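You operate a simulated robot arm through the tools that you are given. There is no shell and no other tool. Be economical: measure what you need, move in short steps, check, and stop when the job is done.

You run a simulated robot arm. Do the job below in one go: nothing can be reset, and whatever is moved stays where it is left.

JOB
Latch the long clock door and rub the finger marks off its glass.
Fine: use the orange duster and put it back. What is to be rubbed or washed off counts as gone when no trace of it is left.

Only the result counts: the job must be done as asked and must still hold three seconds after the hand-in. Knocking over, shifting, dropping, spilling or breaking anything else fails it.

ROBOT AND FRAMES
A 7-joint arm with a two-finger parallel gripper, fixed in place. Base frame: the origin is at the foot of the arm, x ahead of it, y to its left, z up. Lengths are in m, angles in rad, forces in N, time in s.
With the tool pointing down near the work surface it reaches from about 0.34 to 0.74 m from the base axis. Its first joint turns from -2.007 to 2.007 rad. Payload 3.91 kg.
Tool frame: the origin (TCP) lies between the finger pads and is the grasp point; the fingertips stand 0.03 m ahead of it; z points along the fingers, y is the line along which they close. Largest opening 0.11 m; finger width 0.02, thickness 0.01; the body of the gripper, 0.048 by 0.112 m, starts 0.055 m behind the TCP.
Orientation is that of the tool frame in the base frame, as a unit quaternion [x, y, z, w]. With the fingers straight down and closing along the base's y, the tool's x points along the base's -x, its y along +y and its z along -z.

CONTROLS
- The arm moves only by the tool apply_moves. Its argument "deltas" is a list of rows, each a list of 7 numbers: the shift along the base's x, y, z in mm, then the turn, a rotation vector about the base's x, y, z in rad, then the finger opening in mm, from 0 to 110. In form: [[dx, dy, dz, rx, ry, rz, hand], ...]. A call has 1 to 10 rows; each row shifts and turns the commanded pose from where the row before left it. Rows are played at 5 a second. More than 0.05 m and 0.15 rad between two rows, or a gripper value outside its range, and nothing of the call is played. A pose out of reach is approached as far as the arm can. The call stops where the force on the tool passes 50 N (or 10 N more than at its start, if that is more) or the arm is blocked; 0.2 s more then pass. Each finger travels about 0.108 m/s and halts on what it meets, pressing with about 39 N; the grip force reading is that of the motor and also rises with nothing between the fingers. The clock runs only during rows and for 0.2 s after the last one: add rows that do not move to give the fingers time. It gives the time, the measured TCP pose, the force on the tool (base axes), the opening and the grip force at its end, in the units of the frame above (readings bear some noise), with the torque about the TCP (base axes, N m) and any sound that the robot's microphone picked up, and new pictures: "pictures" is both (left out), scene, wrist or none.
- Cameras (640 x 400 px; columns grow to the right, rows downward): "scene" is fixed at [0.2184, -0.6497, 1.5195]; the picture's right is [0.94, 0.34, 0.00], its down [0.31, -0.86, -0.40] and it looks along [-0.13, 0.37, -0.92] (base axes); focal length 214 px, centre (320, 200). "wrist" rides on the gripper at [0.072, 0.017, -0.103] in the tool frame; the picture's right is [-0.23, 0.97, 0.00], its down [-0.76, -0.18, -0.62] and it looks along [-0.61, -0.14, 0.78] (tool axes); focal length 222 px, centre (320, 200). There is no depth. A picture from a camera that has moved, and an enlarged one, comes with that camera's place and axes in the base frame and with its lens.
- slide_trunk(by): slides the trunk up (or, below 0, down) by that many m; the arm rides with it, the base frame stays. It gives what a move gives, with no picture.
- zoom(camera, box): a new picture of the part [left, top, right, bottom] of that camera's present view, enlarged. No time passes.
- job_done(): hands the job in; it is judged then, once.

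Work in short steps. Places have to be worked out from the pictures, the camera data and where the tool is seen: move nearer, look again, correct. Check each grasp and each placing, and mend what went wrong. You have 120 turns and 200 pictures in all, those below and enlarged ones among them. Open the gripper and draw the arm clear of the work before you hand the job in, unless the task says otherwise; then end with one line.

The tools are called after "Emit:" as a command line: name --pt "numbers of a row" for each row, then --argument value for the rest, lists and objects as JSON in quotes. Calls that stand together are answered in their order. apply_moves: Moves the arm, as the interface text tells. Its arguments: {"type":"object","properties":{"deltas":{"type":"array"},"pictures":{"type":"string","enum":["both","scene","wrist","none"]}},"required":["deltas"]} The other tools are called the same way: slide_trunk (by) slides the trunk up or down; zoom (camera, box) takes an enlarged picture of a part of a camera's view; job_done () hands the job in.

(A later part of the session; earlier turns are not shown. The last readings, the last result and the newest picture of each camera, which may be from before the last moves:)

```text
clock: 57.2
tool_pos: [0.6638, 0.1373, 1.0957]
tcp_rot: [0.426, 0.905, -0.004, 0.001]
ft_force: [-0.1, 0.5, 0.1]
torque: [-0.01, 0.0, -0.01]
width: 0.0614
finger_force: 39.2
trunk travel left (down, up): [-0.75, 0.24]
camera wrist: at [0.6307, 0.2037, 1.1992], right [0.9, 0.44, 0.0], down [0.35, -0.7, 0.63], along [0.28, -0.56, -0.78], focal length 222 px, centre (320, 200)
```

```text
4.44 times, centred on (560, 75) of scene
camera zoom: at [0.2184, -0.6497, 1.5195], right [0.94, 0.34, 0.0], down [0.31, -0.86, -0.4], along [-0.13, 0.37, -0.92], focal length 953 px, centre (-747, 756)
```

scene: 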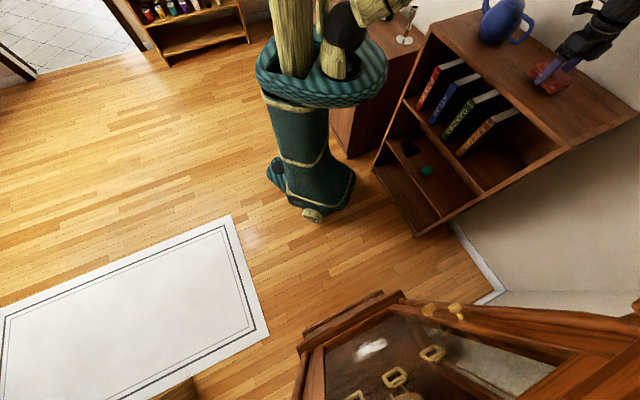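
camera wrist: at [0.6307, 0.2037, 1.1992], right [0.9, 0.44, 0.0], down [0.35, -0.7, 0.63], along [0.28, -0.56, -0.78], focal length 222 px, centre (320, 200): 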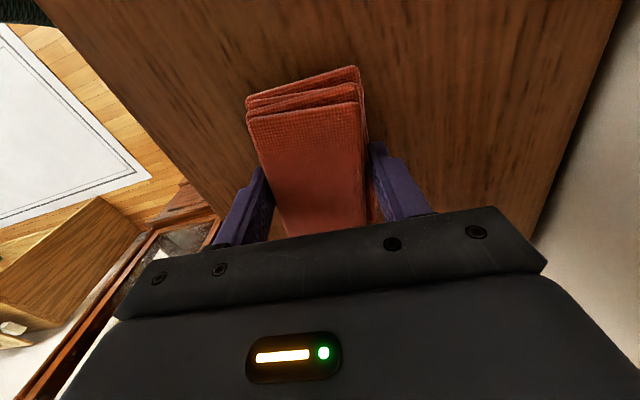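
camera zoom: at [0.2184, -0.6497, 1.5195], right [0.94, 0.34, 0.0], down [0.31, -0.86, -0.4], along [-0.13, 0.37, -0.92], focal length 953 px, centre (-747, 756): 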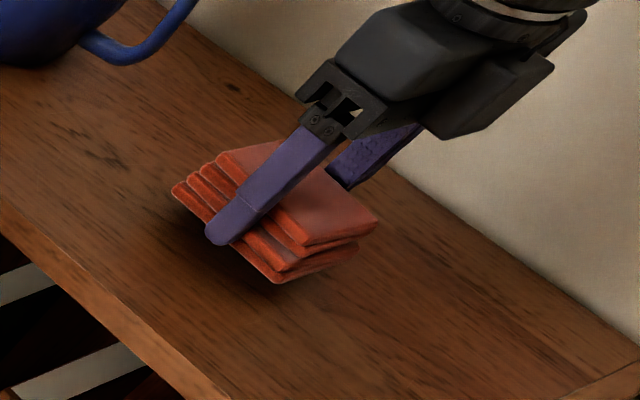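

It lifted this time. Raise slowly further.

Emit:
apply_moves --pt "0 0 12 0 0 0 0" --pt "0 0 15 0 0 0 0" --pt "0 0 15 0 0 0 0" --pt "0 0 15 0 0 0 0" --pt "0 0 20 0 0 0 0" --pt "0 0 20 0 0 0 0" --pt "0 0 20 0 0 0 0" --pt "0 0 20 0 0 0 0" --pictures "wrist"

```text
clock: 59.0
tool_pos: [0.6636, 0.1369, 1.2332]
tcp_rot: [0.426, 0.905, -0.003, 0.002]
ft_force: [-0.6, -0.1, -0.6]
torque: [-0.04, 0.01, 0.0]
width: 0.0612
finger_force: 38.5
trunk travel left (down, up): [-0.75, 0.24]
camera wrist: at [0.6303, 0.2039, 1.3363], right [0.9, 0.44, 0.0], down [0.35, -0.7, 0.63], along [0.28, -0.56, -0.78], focal length 222 px, centre (320, 200)
```

wrist: 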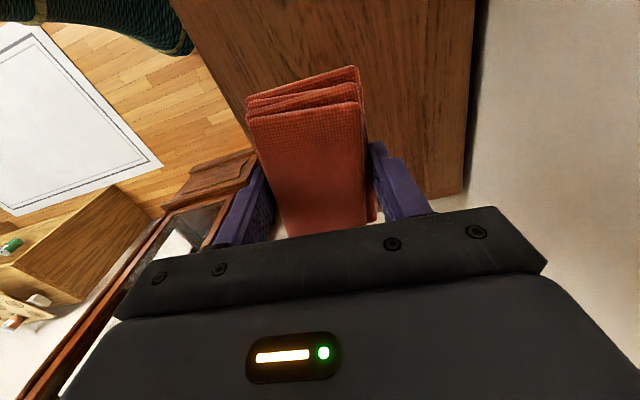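

Held firmly. Carry it back toward the arm, then pitch to horizontal facing the clock.

Emit:
apply_moves --pt "-26 -35 0 0 0 0 0" --pt "-26 -35 0 0 0 0 0" --pt "-26 -35 0 0 0 0 0" --pt "-26 -35 0 0 0 0 0" --pt "-26 -35 0 0 0 0 0" --pt "-26 -35 0 0 0 0 0" --pt "-26 -35 0 0 0 0 0" --pt "-26 -35 0 0 0 0 0" --pictures "none"

Emit:
apply_moves --pt "-5 -12 0 -0.112 -0.092 0 0" --pt "-5 -12 0 -0.112 -0.092 0 0" --pt "-5 -12 0 -0.112 -0.092 0 0" --pt "-5 -12 0 -0.112 -0.092 0 0" --pt "-5 -12 0 -0.112 -0.092 0 0" --pt "-5 -12 0 -0.112 -0.092 0 0" --pt "-5 -12 0 -0.112 -0.092 0 0" --pt "-5 -12 0 -0.112 -0.092 0 0" --pt "-5 -12 0 -0.112 -0.092 0 0" --pt "-5 -12 0 -0.112 -0.092 0 0" --pictures "both"

```text
clock: 60.8
tool_pos: [0.4547, -0.1433, 1.2335]
tcp_rot: [0.426, 0.905, -0.003, 0.002]
ft_force: [0.2, -0.7, -0.3]
torque: [0.0, 0.0, -0.01]
width: 0.061
finger_force: 38.6
trunk travel left (down, up): [-0.75, 0.24]
```

```text
clock: 63.0
tool_pos: [0.4278, -0.2724, 1.2413]
tcp_rot: [0.319, 0.674, -0.287, 0.601]
ft_force: [0.3, -0.2, -0.3]
torque: [0.03, 0.0, 0.01]
width: 0.0614
finger_force: 38.9
out of reach, approached as far as the arm can: row 9, 10
trunk travel left (down, up): [-0.75, 0.24]
camera wrist: at [0.3697, -0.1762, 1.1818], right [0.77, 0.6, 0.22], down [-0.47, 0.3, 0.83], along [0.43, -0.74, 0.51], focal length 222 px, centre (320, 200)
```

scene: 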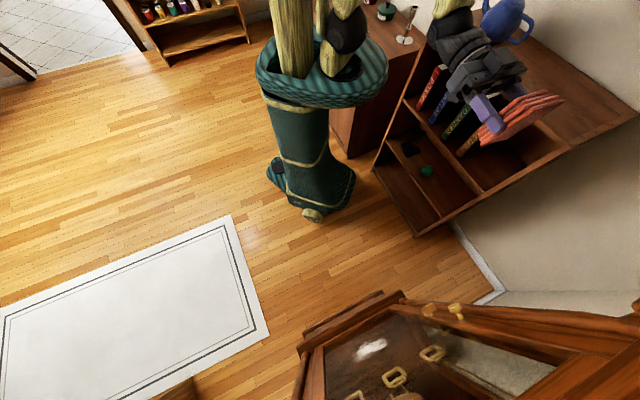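
wrist: 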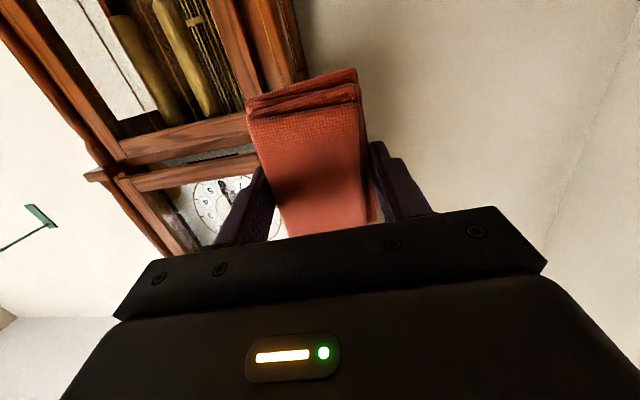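

Nearly horizontal and held. Lower the trunk so the tool comes to smudge height.

Emit:
slide_trunk --by -0.42

Emit:
apply_moves --pt "-10 -25 0 -0.06 -0.05 0 0" --pt "-20 -25 0 -0.06 -0.05 0 0" --pt "-20 -25 0 -0.045 -0.037 0 0" --pt "-20 -25 0 0 0 0 0" --pictures "both"

```text
refused: -0.42 is not a number from -0.4 to 0.4
```

```text
clock: 64.0
tool_pos: [0.4081, -0.3227, 1.2485]
tcp_rot: [0.294, 0.603, -0.323, 0.667]
ft_force: [0.5, 0.2, 0.0]
torque: [0.01, 0.02, 0.01]
width: 0.0612
finger_force: 39.7
out of reach, approached as far as the arm can: row 1, 2, 3, 4
trunk travel left (down, up): [-0.75, 0.24]
camera wrist: at [0.3619, -0.2372, 1.1664], right [0.75, 0.62, 0.23], down [-0.57, 0.44, 0.7], along [0.33, -0.65, 0.68], focal length 222 px, centre (320, 200)
```

scene: 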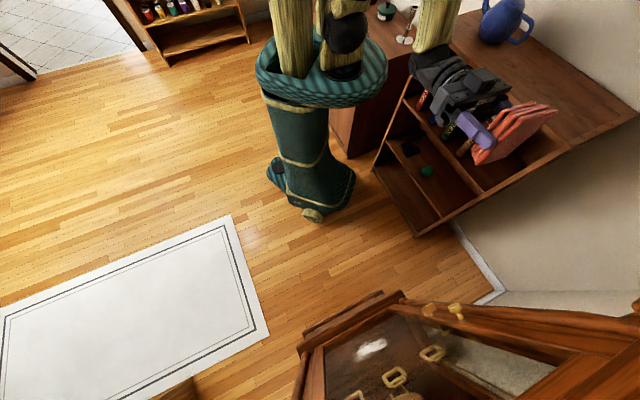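
wrist: 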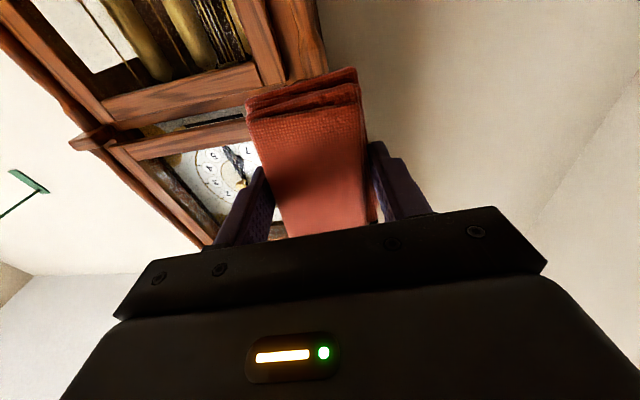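

The slide is limited to 0.4; do that now, then correct the slight over-pitch.

Emit:
slide_trunk --by -0.4

Emit:
apply_moves --pt "-10 -30 0 0.077 0.063 0 0" --pt "-10 -35 0 0 0 0 0" --pt "-20 -35 0 0 0 0 0" --pt "-20 -35 0 0 0 0 0" --pictures "both"

```text
clock: 67.8
tool_pos: [0.4085, -0.3217, 0.8475]
tcp_rot: [0.294, 0.604, -0.323, 0.667]
ft_force: [0.3, -0.4, -0.9]
torque: [0.0, 0.01, -0.01]
width: 0.0608
finger_force: 38.9
trunk travel left (down, up): [-0.35, 0.64]
```

```text
clock: 68.8
tool_pos: [0.402, -0.3617, 0.8364]
tcp_rot: [0.308, 0.636, -0.308, 0.636]
ft_force: [1.2, 0.1, 0.1]
torque: [0.0, 0.02, -0.01]
width: 0.0611
finger_force: 38.8
out of reach, approached as far as the arm can: row 1, 2, 3, 4
trunk travel left (down, up): [-0.35, 0.64]
camera wrist: at [0.3509, -0.2708, 0.765], right [0.77, 0.6, 0.23], down [-0.53, 0.38, 0.76], along [0.37, -0.7, 0.61], focal length 222 px, centre (320, 200)
```

scene: 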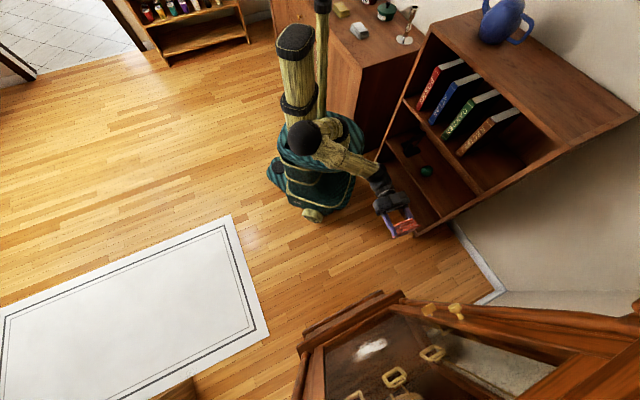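
wrist: 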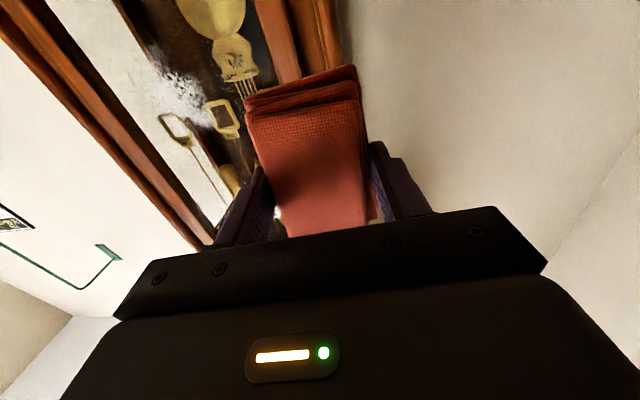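

The tool's yaw relative to the arm's azimuth is at a limit. I turn yaw back, swing further right (more negative azimuth), then will turn it onto the clock.

Emit:
apply_moves --pt "0 0 0 0 0 0.12 0" --pt "0 0 0 0 0 0.12 0" --pt "-20 -15 0 0 0 0 0" --pt "-30 -15 0 0 0 0 0" --pt "-30 -15 0 0 0 0 0" --pt "-30 -15 0 0 0 0 0" --pictures "scene"

```text
clock: 70.2
tool_pos: [0.4255, -0.3413, 0.8247]
tcp_rot: [0.28, 0.665, -0.277, 0.635]
ft_force: [0.0, -0.3, 0.0]
torque: [0.0, 0.0, 0.0]
width: 0.0613
finger_force: 39.5
out of reach, approached as far as the arm can: row 1, 2, 3, 4, 5, 6
trunk travel left (down, up): [-0.35, 0.64]
```

scene: 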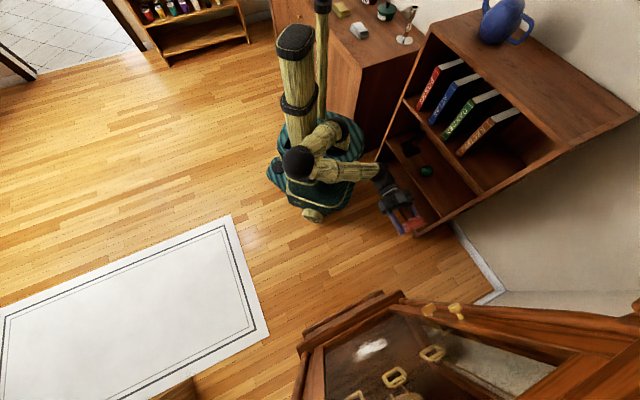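

The arm is folded too tightly here. I pitch the tool partly down again, and will redo the pitch-up further out from the base.

Emit:
apply_moves --pt "0 0 15 0.1 0.096 0 0" --pt "0 0 15 0.1 0.096 0 0" --pt "0 0 15 0.1 0.096 0 0" --pt "0 0 15 0.1 0.096 0 0" --pt "0 0 15 0.1 0.096 0 0" --pt "0 0 0 0.1 0.096 0 0" --pt "0 0 0 0.1 0.096 0 0" --pictures "scene"

```text
clock: 71.8
tool_pos: [0.4245, -0.3412, 0.9007]
tcp_rot: [0.371, 0.881, -0.106, 0.275]
ft_force: [-0.5, 0.6, 0.3]
torque: [0.0, -0.01, 0.0]
width: 0.061
finger_force: 38.7
trunk travel left (down, up): [-0.35, 0.64]
```

scene: 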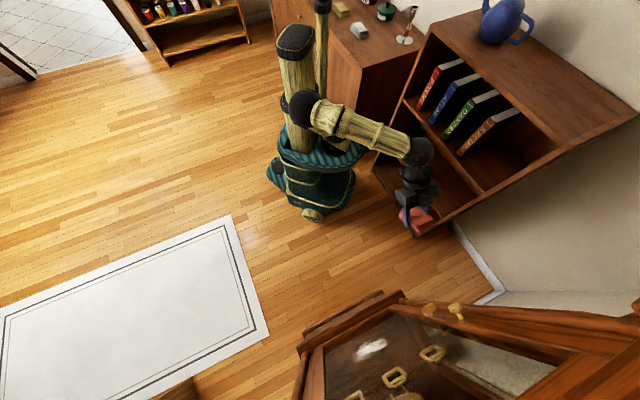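

Now move out toward the clock, in front of it, with the tool still mostly down.

Emit:
apply_moves --pt "-11 -38 0 0 0 0 0" --pt "-11 -38 0 0 0 0 0" --pt "-11 -38 0 0 0 0 0" --pt "-11 -38 0 0 0 0 0" --pt "-11 -30 0 0 0 0 0" --pictures "both"

```text
clock: 73.0
tool_pos: [0.3673, -0.5225, 0.8997]
tcp_rot: [0.372, 0.88, -0.106, 0.276]
ft_force: [-0.1, -0.2, -0.5]
torque: [0.01, 0.0, 0.0]
width: 0.0612
finger_force: 38.7
trunk travel left (down, up): [-0.35, 0.64]
camera wrist: at [0.2962, -0.4287, 0.9441], right [0.82, 0.55, 0.15], down [0.06, -0.33, 0.94], along [0.56, -0.77, -0.31], focal length 222 px, centre (320, 200)
```

scene: 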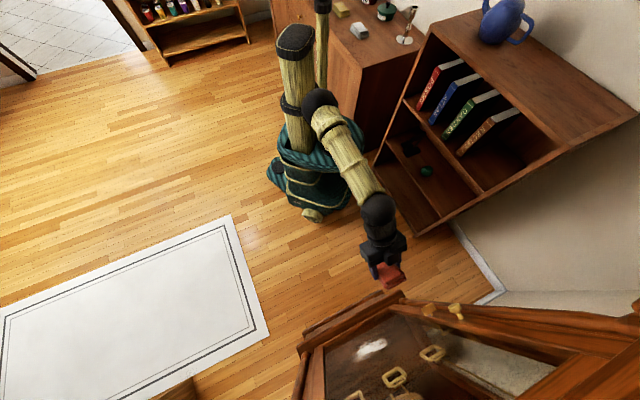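
wrist: 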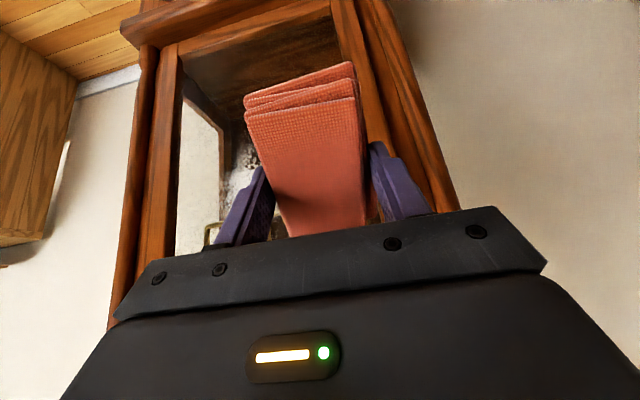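

Pitch up to horizontal here (7 steps) while sliding sideways toward the smudge.

Emit:
apply_moves --pt "-6 -6 0 -0.097 -0.1 0 0" --pt "-6 -6 0 -0.097 -0.1 0 0" --pt "-8 -8 -10 -0.097 -0.1 0 0" --pt "-8 -8 -10 -0.097 -0.1 0 0" --pt "-8 -8 -10 -0.097 -0.1 0 0" --pt "-8 -8 -10 -0.097 -0.1 0 0" --pt "-8 -8 -10 -0.09 -0.095 0 0" --pictures "both"

```text
clock: 74.6
tool_pos: [0.3164, -0.5749, 0.8488]
tcp_rot: [0.275, 0.653, -0.253, 0.659]
ft_force: [-0.3, 0.1, -0.5]
torque: [0.05, 0.01, 0.02]
width: 0.0609
finger_force: 39.3
trunk travel left (down, up): [-0.35, 0.64]
camera wrist: at [0.2552, -0.4899, 0.7777], right [0.67, 0.7, 0.26], down [-0.59, 0.29, 0.76], along [0.45, -0.66, 0.6], focal length 222 px, centre (320, 200)
```

scene: 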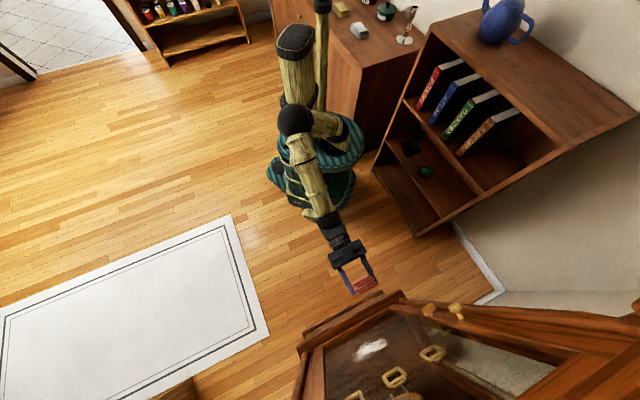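
wrist: 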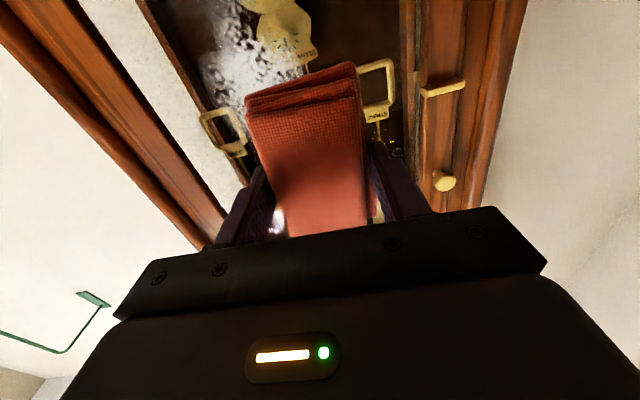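

Perfect pose: tool horizontal, square to the door. Smudge spans e≈-0.30..-0.175 along the door and z≈0.72..0.875. Shift sideways to its middle and advance close.

Emit:
apply_moves --pt "-20 -20 -15 0 0 0 0" --pt "-20 -21 -15 0 0 -0.02 0" --pt "25 -24 -15 0 0 0 0" --pt "25 -24 0 0 0 0 0" --pt "21 -21 0 0 0 0 0" --pictures "both"

Emit:
zoom --camera "scene" --box '[290, 260, 500, 400]'

```text
clock: 75.8
tool_pos: [0.3491, -0.6861, 0.8046]
tcp_rot: [0.282, 0.65, -0.26, 0.656]
ft_force: [0.2, 0.0, 0.0]
torque: [0.0, -0.01, 0.02]
width: 0.0609
finger_force: 38.4
trunk travel left (down, up): [-0.35, 0.64]
camera wrist: at [0.2882, -0.5996, 0.7332], right [0.69, 0.68, 0.26], down [-0.58, 0.3, 0.76], along [0.44, -0.67, 0.6], focal length 222 px, centre (320, 200)
```

scene: 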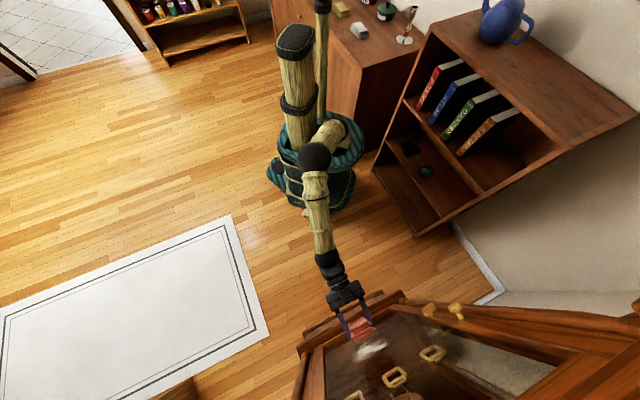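
wrist: 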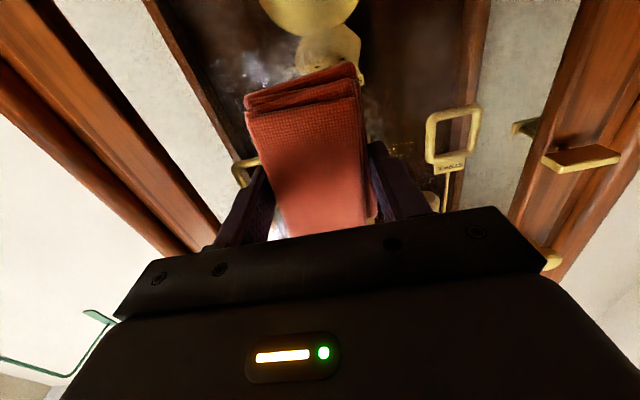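

```text
2.86 times, centred on (395, 330) of scene
camera zoom: at [0.2184, -0.6497, 1.5195], right [0.94, 0.34, 0.0], down [0.31, -0.86, -0.4], along [-0.13, 0.37, -0.92], focal length 613 px, centre (106, -171)
```

zoom: 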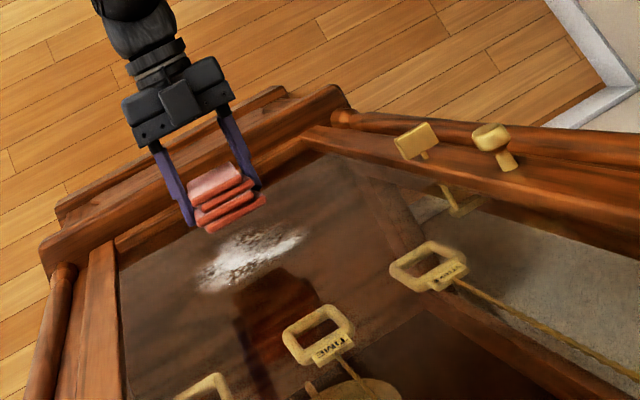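

Cloth protrudes past the fingertips. Advance carefully to touch the glass.

Emit:
apply_moves --pt "7 -7 0 0 0 0 0" --pt "7 -7 0 0 0 0 0" --pt "4 -4 0 0 0 0 0" --pt "0 0 0 0 0 0 0" --pictures "none"

```text
clock: 76.8
tool_pos: [0.3657, -0.7037, 0.8038]
tcp_rot: [0.283, 0.65, -0.26, 0.656]
ft_force: [-0.6, 0.4, -1.5]
torque: [0.05, 0.0, -0.01]
width: 0.0614
finger_force: 38.7
trunk travel left (down, up): [-0.35, 0.64]
```

Emit:
apply_moves --pt "3 -3 0 0 0 0 0" --pt "3 -3 0 0 0 0 0" --pt "2 -2 0 0 0 0 0" --pictures "none"

```text
clock: 77.6
tool_pos: [0.3741, -0.7112, 0.804]
tcp_rot: [0.282, 0.65, -0.261, 0.655]
ft_force: [0.5, -0.2, 0.3]
torque: [0.0, 0.01, 0.01]
width: 0.0609
finger_force: 39.1
trunk travel left (down, up): [-0.35, 0.64]
```

Emit:
apply_moves --pt "2 -2 0 0 0 0 0" --pt "2 -2 0 0 0 0 0" --pt "1 -1 0 0 0 0 0" --pictures "scene"

Emit:
zoom --camera "scene" --box '[290, 260, 500, 400]'

```text
clock: 78.4
tool_pos: [0.3757, -0.714, 0.8055]
tcp_rot: [0.283, 0.65, -0.261, 0.655]
ft_force: [-25.6, 38.6, -8.0]
torque: [0.07, 0.16, 0.42]
width: 0.0614
finger_force: 38.7
trunk travel left (down, up): [-0.35, 0.64]
```

scene: 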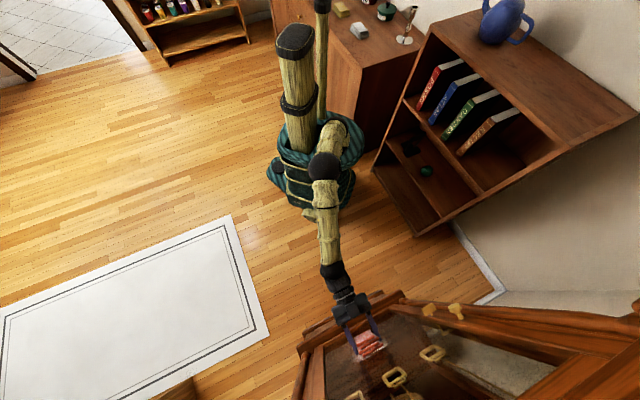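

```text
2.86 times, centred on (395, 330) of scene
camera zoom: at [0.2184, -0.6497, 1.5195], right [0.94, 0.34, 0.0], down [0.31, -0.86, -0.4], along [-0.13, 0.37, -0.92], focal length 613 px, centre (106, -171)
```

zoom: 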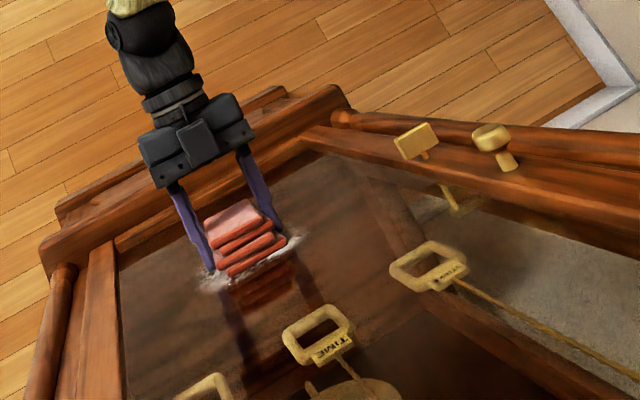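

Contact made (~46 N, too hard). Back off to ~15 N and rub vertically over the middle column.

Emit:
apply_moves --pt "-2 2 0 0 0 0 0" --pt "0 0 20 0 0 0 0" --pt "0 0 20 0 0 0 0" --pt "0 0 15 0 0 0 0" --pt "0 0 -20 0 0 0 0" --pt "0 0 -20 0 0 0 0" --pt "0 0 -20 0 0 0 0" --pictures "none"

```text
clock: 80.0
tool_pos: [0.3771, -0.7138, 0.8]
tcp_rot: [0.281, 0.65, -0.261, 0.656]
ft_force: [-4.6, 5.0, 3.0]
torque: [0.11, 0.1, -0.07]
width: 0.061
finger_force: 38.9
trunk travel left (down, up): [-0.35, 0.64]
```

Emit:
apply_moves --pt "0.4 -0.4 -20 0 0 0 0" --pt "0 0 -20 0 0 0 0" --pt "0 0 -20 0 0 0 0" --pt "0 0 -10 0 0 0 0" --pt "0 0 20 0 0 0 0" --pt "0 0 20 0 0 0 0" --pt "0 0 20 0 0 0 0" --pt "0 0 10 0 0 0 0" --pictures "both"

Emit:
zoom --camera "scene" --box '[290, 260, 500, 400]'

```text
clock: 81.8
tool_pos: [0.3769, -0.7152, 0.7999]
tcp_rot: [0.282, 0.651, -0.261, 0.655]
ft_force: [-15.5, 15.7, -9.7]
torque: [-0.1, -0.02, 0.21]
width: 0.0609
finger_force: 38.8
trunk travel left (down, up): [-0.35, 0.64]
camera wrist: at [0.3162, -0.6281, 0.7285], right [0.69, 0.68, 0.26], down [-0.58, 0.3, 0.76], along [0.44, -0.67, 0.6], focal length 222 px, centre (320, 200)
```

scene: 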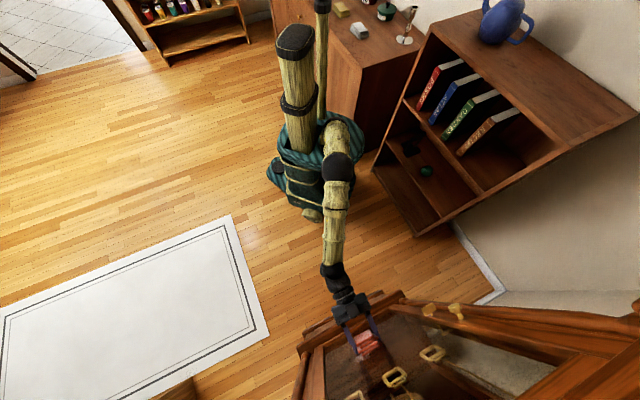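
wrist: 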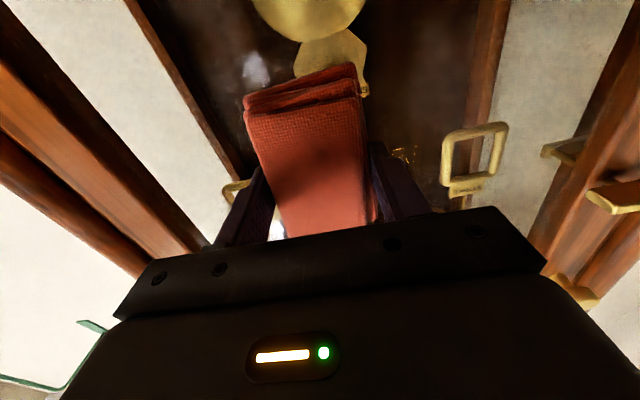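

```text
2.86 times, centred on (395, 330) of scene
camera zoom: at [0.2184, -0.6497, 1.5195], right [0.94, 0.34, 0.0], down [0.31, -0.86, -0.4], along [-0.13, 0.37, -0.92], focal length 613 px, centre (106, -171)
```

zoom: 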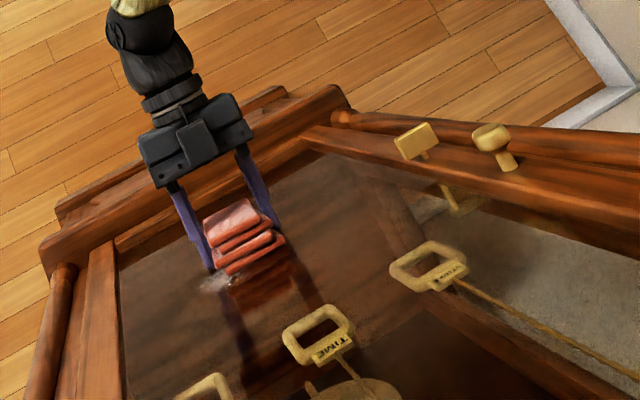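

The smudge comes off; it is on the outside. A remnant remains to the left: slide left 30 mm and stroke up and down.

Emit:
apply_moves --pt "-10 -10.5 0 0 0 0 0" --pt "-11 -11.5 0 0 0 0 0" --pt "0 0 20 0 0 0 0" --pt "0 0 20 0 0 0 0" --pt "0 0 10 0 0 0 0" --pt "0 0 -20 0 0 0 0" --pt "0 0 -20 0 0 0 0" --pictures "none"

Emit:
apply_moves --pt "0 0 -20 0 0 0 0" --pt "0 0 -20 0 0 0 0" --pt "0 0 -20 0 0 0 0" --pt "0 0 -20 0 0 0 0" --pt "0 0 20 0 0 0 0" --pt "0 0 20 0 0 0 0" --pt "0 0 20 0 0 0 0" --pictures "both"

Emit:
zoom --camera "scene" --box '[290, 260, 500, 400]'

```text
clock: 83.4
tool_pos: [0.356, -0.7358, 0.8124]
tcp_rot: [0.283, 0.648, -0.262, 0.657]
ft_force: [-9.0, 8.1, 5.4]
torque: [0.09, -0.11, 0.29]
width: 0.0612
finger_force: 39.7
trunk travel left (down, up): [-0.35, 0.64]
```

```text
clock: 85.0
tool_pos: [0.3559, -0.7349, 0.7914]
tcp_rot: [0.282, 0.65, -0.262, 0.656]
ft_force: [-9.1, 10.0, -3.5]
torque: [0.21, 0.36, 0.1]
width: 0.0613
finger_force: 39.4
trunk travel left (down, up): [-0.35, 0.64]
camera wrist: at [0.2958, -0.6495, 0.7196], right [0.69, 0.68, 0.26], down [-0.58, 0.3, 0.76], along [0.44, -0.67, 0.6], focal length 222 px, centre (320, 200)
```

scene: 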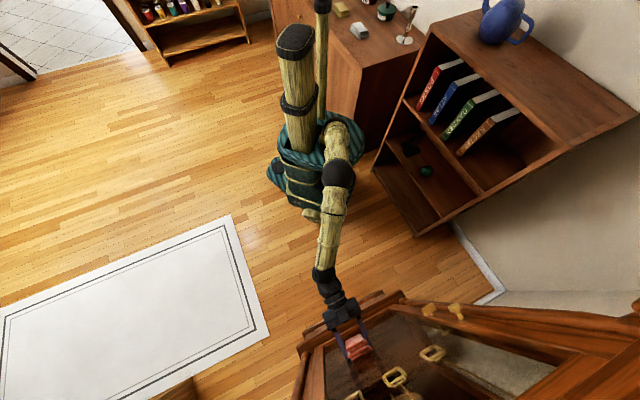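
wrist: 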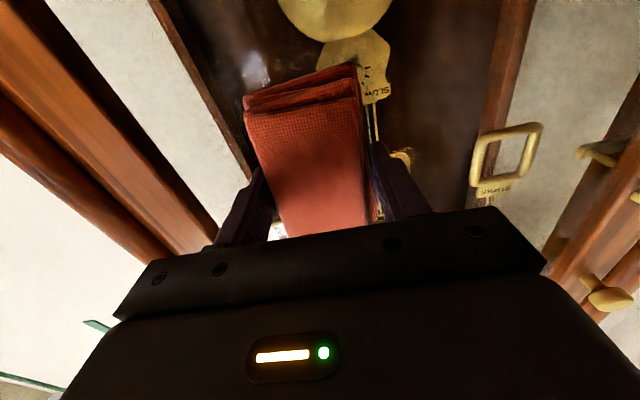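

```text
2.86 times, centred on (395, 330) of scene
camera zoom: at [0.2184, -0.6497, 1.5195], right [0.94, 0.34, 0.0], down [0.31, -0.86, -0.4], along [-0.13, 0.37, -0.92], focal length 613 px, centre (106, -171)
```

zoom: 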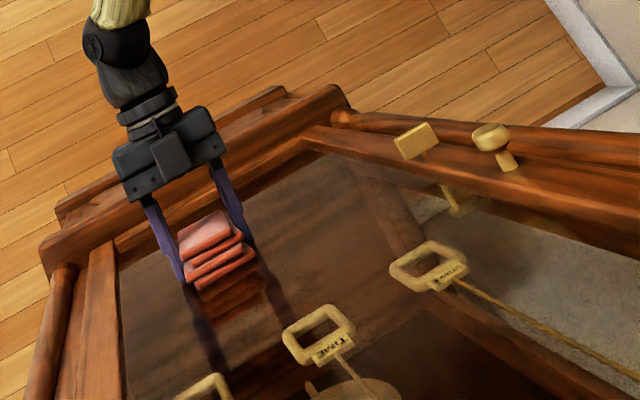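

Looks clean from the scene. Back off and inspect both views.

Emit:
apply_moves --pt "-28 28 0 0 0 0 0" --pt "-28 28 0 0 0 0 0" --pt "-28 28 -30 0 0 0 0" --pt "0 0 -40 0 0 0 0" --pictures "both"

Emit:
zoom --camera "scene" --box '[300, 290, 440, 400]'

Emit:
zoom --camera "wrist" --box '[130, 0, 450, 180]'

```text
clock: 86.0
tool_pos: [0.2706, -0.6524, 0.7209]
tcp_rot: [0.283, 0.65, -0.261, 0.656]
ft_force: [-0.2, 0.0, -0.1]
torque: [-0.02, 0.02, -0.01]
width: 0.0611
finger_force: 38.8
trunk travel left (down, up): [-0.35, 0.64]
camera wrist: at [0.211, -0.5662, 0.6489], right [0.69, 0.68, 0.26], down [-0.58, 0.3, 0.76], along [0.44, -0.67, 0.6], focal length 222 px, centre (320, 200)
```

scene: 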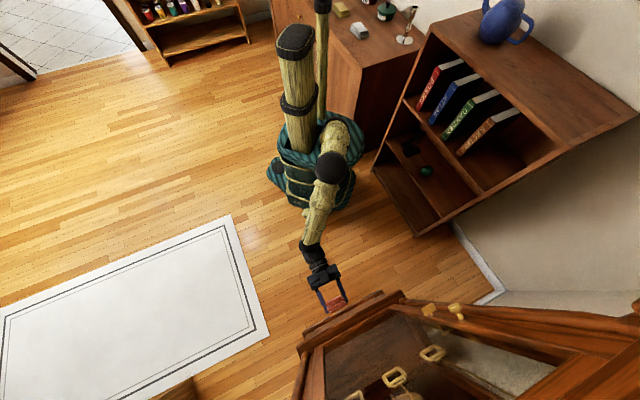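
wrist: 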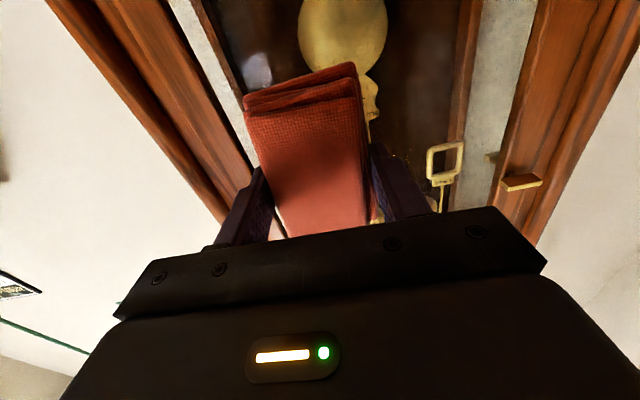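

```text
3.64 times, centred on (370, 345) of scene
camera zoom: at [0.2184, -0.6497, 1.5195], right [0.94, 0.34, 0.0], down [0.31, -0.86, -0.4], along [-0.13, 0.37, -0.92], focal length 780 px, centre (138, -327)
```

zoom: 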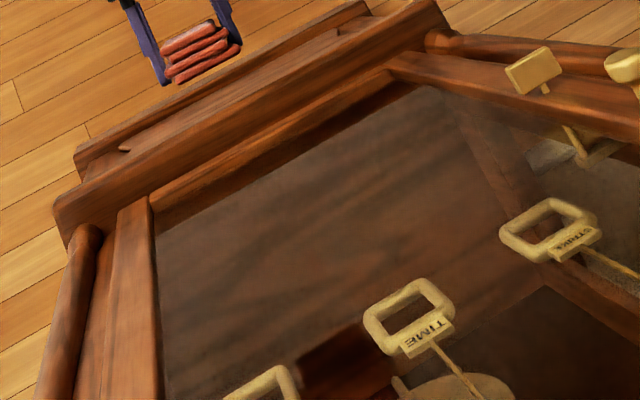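

```text
2.00 times, centred on (290, 90) of wrist
camera zoom: at [0.211, -0.5662, 0.6489], right [0.69, 0.68, 0.26], down [-0.58, 0.3, 0.76], along [0.44, -0.67, 0.6], focal length 444 px, centre (380, 420)
```

zoom: 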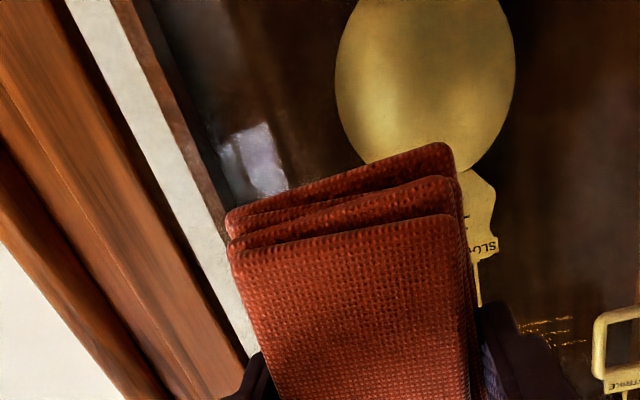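

The glass looks clear in the scene view. For certainty I give an extra pass over the right side of the area too. First hover near the right column.

Emit:
apply_moves --pt "37 -5 27 0 0 0 0" --pt "37 -5 27 0 0 0 0" --pt "36 -6 26 0 0 0 0" --pt "7 -7 0 0 0 0 0" --pt "7 -7 0 0 0 0 0" --pt "4 -4 0 0 0 0 0" --pictures "scene"

Emit:
zoom --camera "scene" --box '[290, 260, 500, 400]'

```text
clock: 87.4
tool_pos: [0.4005, -0.6863, 0.7988]
tcp_rot: [0.282, 0.65, -0.259, 0.656]
ft_force: [-0.3, 0.1, -0.4]
torque: [0.0, 0.03, 0.03]
width: 0.0611
finger_force: 39.1
trunk travel left (down, up): [-0.35, 0.64]
```

scene: 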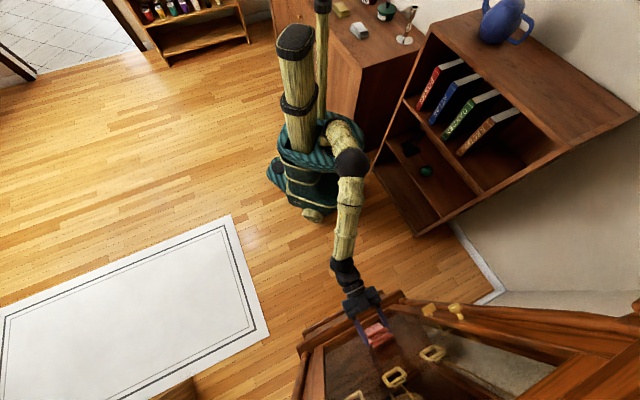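

```text
2.86 times, centred on (395, 330) of scene
camera zoom: at [0.2184, -0.6497, 1.5195], right [0.94, 0.34, 0.0], down [0.31, -0.86, -0.4], along [-0.13, 0.37, -0.92], focal length 613 px, centre (106, -171)
```

zoom: 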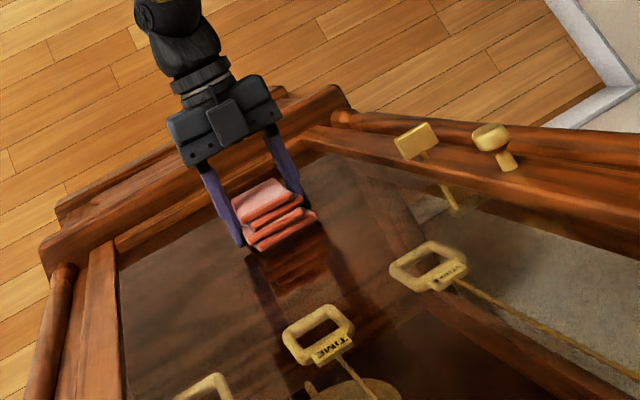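

Almost touching. Press lightly and stroke vertically here.

Emit:
apply_moves --pt "1.5 -1.5 0 0 0 0 0" --pt "1 -1 0 0 0 0 0" --pt "0 0 0 0 0 0 0" --pictures "none"

```text
clock: 88.2
tool_pos: [0.4029, -0.6893, 0.7991]
tcp_rot: [0.282, 0.65, -0.261, 0.655]
ft_force: [-5.1, 7.7, -1.9]
torque: [-0.1, -0.08, 0.19]
width: 0.0611
finger_force: 39.6
trunk travel left (down, up): [-0.35, 0.64]
```

Emit:
apply_moves --pt "0.4 -0.4 20 0 0 0 0" --pt "0 0 20 0 0 0 0" --pt "0 0 20 0 0 0 0" --pt "0 0 -25 0 0 0 0" --pt "0 0 -25 0 0 0 0" --pt "0 0 -25 0 0 0 0" --pt "0 0 -25 0 0 0 0" --pt "0 0 -25 0 0 0 0" --pictures "none"

Emit:
apply_moves --pt "-10 -10.3 0 0 0 0 0" --pt "-10 -10.3 0 0 0 0 0" --pt "0 0 25 0 0 0 0" --pt "0 0 25 0 0 0 0" --pt "0 0 25 0 0 0 0" --pt "0 0 25 0 0 0 0" --pt "0 0 25 0 0 0 0" --pt "-10 -10.3 0 0 0 0 0" --pt "-10 -10.3 0 0 0 0 0" --pictures "none"

Emit:
apply_moves --pt "0 0 -25 0 0 0 0" --pt "0 0 -25 0 0 0 0" --pt "0 0 -25 0 0 0 0" --pt "0 0 -25 0 0 0 0" --pt "0 0 -25 0 0 0 0" --pt "-8 -8.3 0 0 0 0 0" --pt "0 0 25 0 0 0 0" --pt "0 0 25 0 0 0 0" --pt "0 0 25 0 0 0 0" --pt "0 0 25 0 0 0 0" --pictures "scene"

```text
clock: 90.0
tool_pos: [0.4011, -0.6886, 0.7343]
tcp_rot: [0.283, 0.65, -0.261, 0.656]
ft_force: [-6.7, 6.6, 1.8]
torque: [0.01, -0.17, 0.12]
width: 0.061
finger_force: 38.7
trunk travel left (down, up): [-0.35, 0.64]
```

```text
clock: 91.8
tool_pos: [0.3792, -0.7137, 0.8608]
tcp_rot: [0.277, 0.651, -0.256, 0.658]
ft_force: [-13.4, 35.6, 0.1]
torque: [-0.11, -0.05, -0.68]
width: 0.0608
finger_force: 39.0
trunk travel left (down, up): [-0.35, 0.64]
stopped in row 9: the force on the tool passed its limit at 71 N (the readings are from after the stop); the commanded pose is now the measured one
```

```text
clock: 93.2
tool_pos: [0.3769, -0.7154, 0.7381]
tcp_rot: [0.274, 0.65, -0.256, 0.661]
ft_force: [-22.1, 47.6, 12.3]
torque: [0.24, 0.63, -1.17]
width: 0.0611
finger_force: 39.6
trunk travel left (down, up): [-0.35, 0.64]
stopped in row 6: the force on the tool passed its limit at 60 N (the readings are from after the stop); the commanded pose is now the measured one
```

scene: 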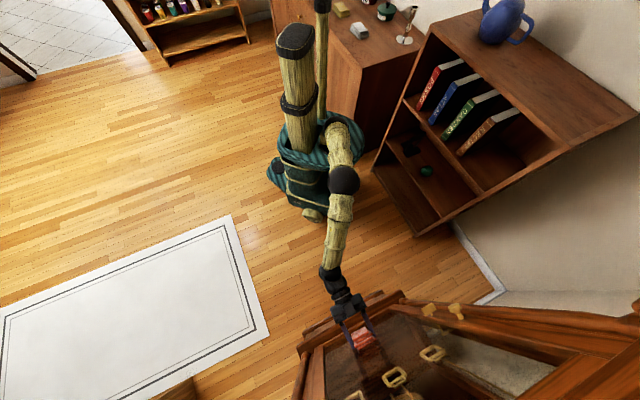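

Pressure rose on the sideways slide; back straight off the glass and inspect.

Emit:
apply_moves --pt "-10 10 0 0 0 0 0" --pt "-25 25 0 0 0 0 0" --pt "-30 30 0 0 0 0 0" --pt "-30 30 0 0 0 0 0" --pt "-20 20 0 0 0 0 0" --pictures "both"

Emit:
zoom --camera "scene" --box '[310, 300, 430, 400]'

Emit:
zoom --camera "wrist" --box '[130, 0, 450, 180]'

```text
clock: 94.4
tool_pos: [0.2625, -0.6047, 0.7339]
tcp_rot: [0.277, 0.651, -0.255, 0.659]
ft_force: [-1.0, 0.1, -0.3]
torque: [-0.04, 0.0, -0.01]
width: 0.0612
finger_force: 39.0
trunk travel left (down, up): [-0.35, 0.64]
camera wrist: at [0.2009, -0.5191, 0.6631], right [0.67, 0.69, 0.26], down [-0.59, 0.29, 0.76], along [0.45, -0.66, 0.6], focal length 222 px, centre (320, 200)
```

scene: 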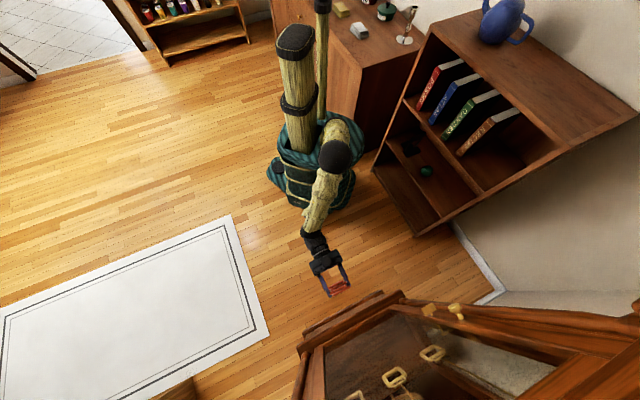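
wrist: 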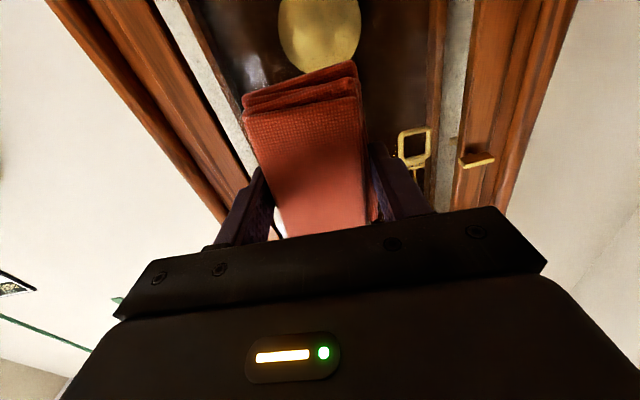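

```text
4.00 times, centred on (370, 350) of scene
camera zoom: at [0.2184, -0.6497, 1.5195], right [0.94, 0.34, 0.0], down [0.31, -0.86, -0.4], along [-0.13, 0.37, -0.92], focal length 858 px, centre (120, -400)
```

zoom: 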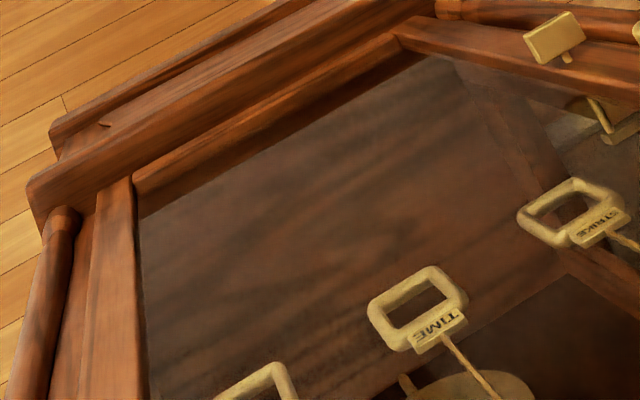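

```text
2.00 times, centred on (290, 90) of wrist
camera zoom: at [0.2009, -0.5191, 0.6631], right [0.67, 0.69, 0.26], down [-0.59, 0.29, 0.76], along [0.45, -0.66, 0.6], focal length 444 px, centre (380, 420)
```

zoom: 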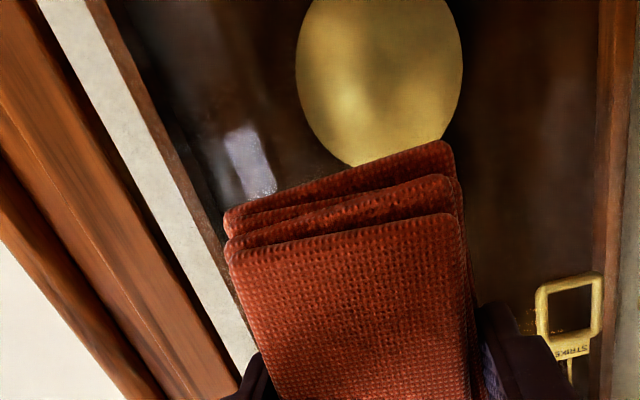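

Clean as far as visible. On the way out I shift right-forward so the cloth doesn't hide the wiped area from the wrist camera.

Emit:
apply_moves --pt "30 30 15 0 0 0 0" --pt "30 30 15 0 0 0 0" --pt "30 30 15 0 0 0 0" --pt "25 25 15 0 0 0 0" --pictures "wrist"

Emit:
zoom --camera "wrist" --box '[100, 0, 340, 180]'

```text
clock: 95.4
tool_pos: [0.3771, -0.489, 0.7942]
tcp_rot: [0.277, 0.652, -0.254, 0.659]
ft_force: [-0.4, 0.0, -0.4]
torque: [-0.01, -0.02, -0.03]
width: 0.0613
finger_force: 39.2
trunk travel left (down, up): [-0.35, 0.64]
camera wrist: at [0.316, -0.4023, 0.7228], right [0.67, 0.69, 0.26], down [-0.59, 0.29, 0.76], along [0.45, -0.66, 0.6], focal length 222 px, centre (320, 200)
```

wrist: 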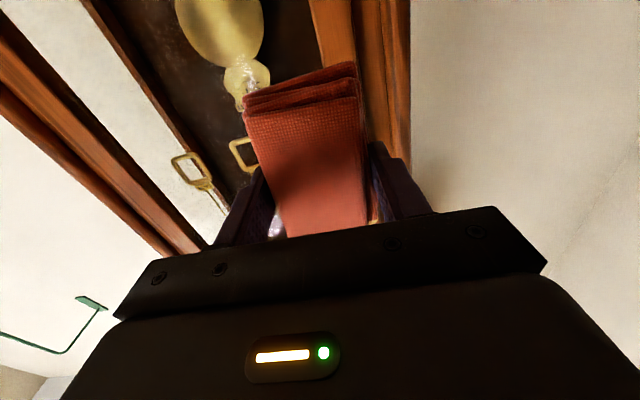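

```text
2.22 times, centred on (220, 90) of wrist
camera zoom: at [0.316, -0.4023, 0.7228], right [0.67, 0.69, 0.26], down [-0.59, 0.29, 0.76], along [0.45, -0.66, 0.6], focal length 494 px, centre (542, 444)
```

zoom: 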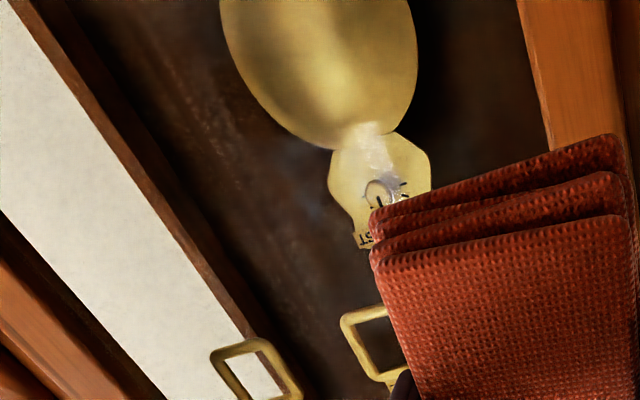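

All clean; the bright patch moves with the camera (reflection). Now return the duster: pitch the tool down while withdrawing.

Emit:
apply_moves --pt "0 10 10 0.099 0.103 0 0" --pt "0 10 10 0.099 0.103 0 0" --pt "0 10 10 0.099 0.103 0 0" --pt "0 10 10 0.099 0.103 0 0" --pt "0 10 10 0.099 0.103 0 0" --pt "0 10 10 0.099 0.103 0 0" --pt "0 10 10 0.099 0.103 0 0" --pt "0 10 10 0.099 0.103 0 0" --pt "0 10 10 0.099 0.103 0 0" --pt "0 10 10 0.099 0.103 0 0" --pictures "none"

Emit:
slide_trunk --by 0.4

```text
clock: 97.6
tool_pos: [0.3843, -0.3926, 0.8866]
tcp_rot: [0.385, 0.918, -0.027, 0.095]
ft_force: [0.4, -1.0, 0.0]
torque: [0.0, -0.03, -0.02]
width: 0.0614
finger_force: 38.9
out of reach, approached as far as the arm can: row 5, 6
trunk travel left (down, up): [-0.35, 0.64]
```

```text
clock: 101.4
tool_pos: [0.3857, -0.3915, 1.2877]
tcp_rot: [0.384, 0.918, -0.025, 0.097]
ft_force: [-0.1, 1.0, -1.2]
torque: [0.01, 0.03, -0.02]
width: 0.0611
finger_force: 38.9
trunk travel left (down, up): [-0.75, 0.24]
```

Level the tool, correct the yaw and travel back above the bookcase.

Emit:
apply_moves --pt "10 44 0 0.06 0.08 -0.045 0" --pt "10 44 0 0.06 0.08 -0.045 0" --pt "20 44 0 0 0 0 0" --pt "20 44 0 0 0 0 0" --pt "20 44 0 0 0 0 0" --pt "20 44 0 0 0 0 0" --pt "25 42 0 0 0 0 0" --pt "25 42 0 0 0 0 0" --pt "25 42 0 0 0 0 0" --pt "25 42 0 0 0 0 0" --pictures "none"

```text
clock: 103.6
tool_pos: [0.5265, -0.0005, 1.2547]
tcp_rot: [0.425, 0.905, -0.005, -0.001]
ft_force: [0.6, 0.9, 0.3]
torque: [-0.03, 0.04, 0.03]
width: 0.0609
finger_force: 39.1
out of reach, approached as far as the arm can: row 9, 10
trunk travel left (down, up): [-0.75, 0.24]
```

Emit:
apply_moves --pt "15 10 -5 0 0 0 0" --pt "25 25 -5 0 0 0 0" --pt "25 25 -5 0 0 0 0" --pictures "both"

```text
clock: 104.4
tool_pos: [0.532, 0.0143, 1.2147]
tcp_rot: [0.425, 0.905, -0.006, -0.002]
ft_force: [0.1, -0.6, -0.9]
torque: [-0.02, 0.0, 0.01]
width: 0.0611
finger_force: 39.5
out of reach, approached as far as the arm can: row 1, 2, 3
trunk travel left (down, up): [-0.75, 0.24]
camera wrist: at [0.4991, 0.0814, 1.3188], right [0.89, 0.45, -0.01], down [0.35, -0.69, 0.63], along [0.27, -0.56, -0.78], focal length 222 px, centre (320, 200)
```

scene: 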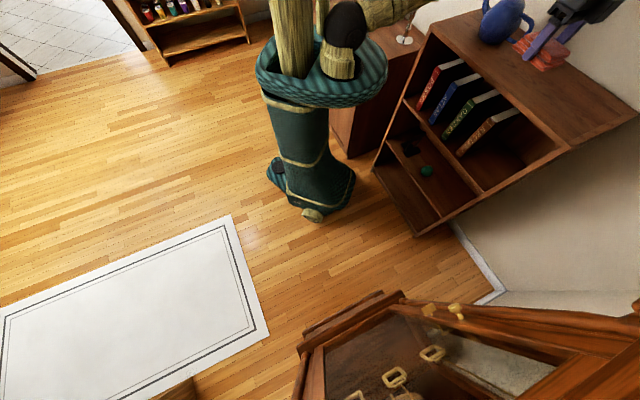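
wrist: 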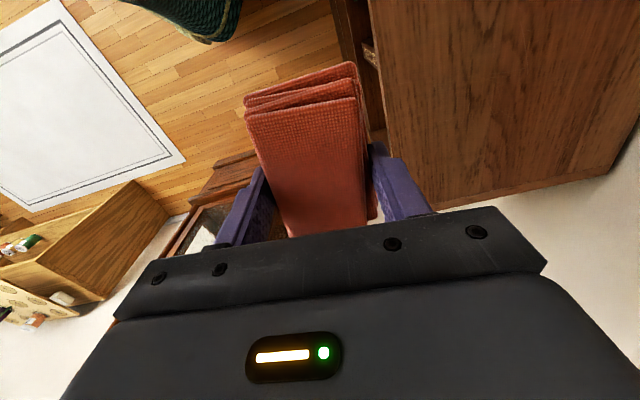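

A joint limit binds in this arm posture. Back off, go higher with some yaw freedom, and try again.

Emit:
apply_moves --pt "-20 -20 30 0 0 0.1 0" --pt "-20 -20 30 0 0 0.1 0" --pt "0 0 30 0 0 0.1 0" --pt "30 20 10 0 0 0 0" --pt "30 30 0 0 0 0 0" --pt "30 30 0 0 0 0 0" --pt "30 30 0 0 0 0 0" --pictures "none"

```text
clock: 106.0
tool_pos: [0.5676, 0.0508, 1.2917]
tcp_rot: [0.286, 0.958, -0.005, -0.001]
ft_force: [-0.1, -0.1, -0.6]
torque: [-0.02, 0.01, 0.02]
width: 0.0609
finger_force: 38.5
out of reach, approached as far as the arm can: row 6, 7
trunk travel left (down, up): [-0.75, 0.24]
```

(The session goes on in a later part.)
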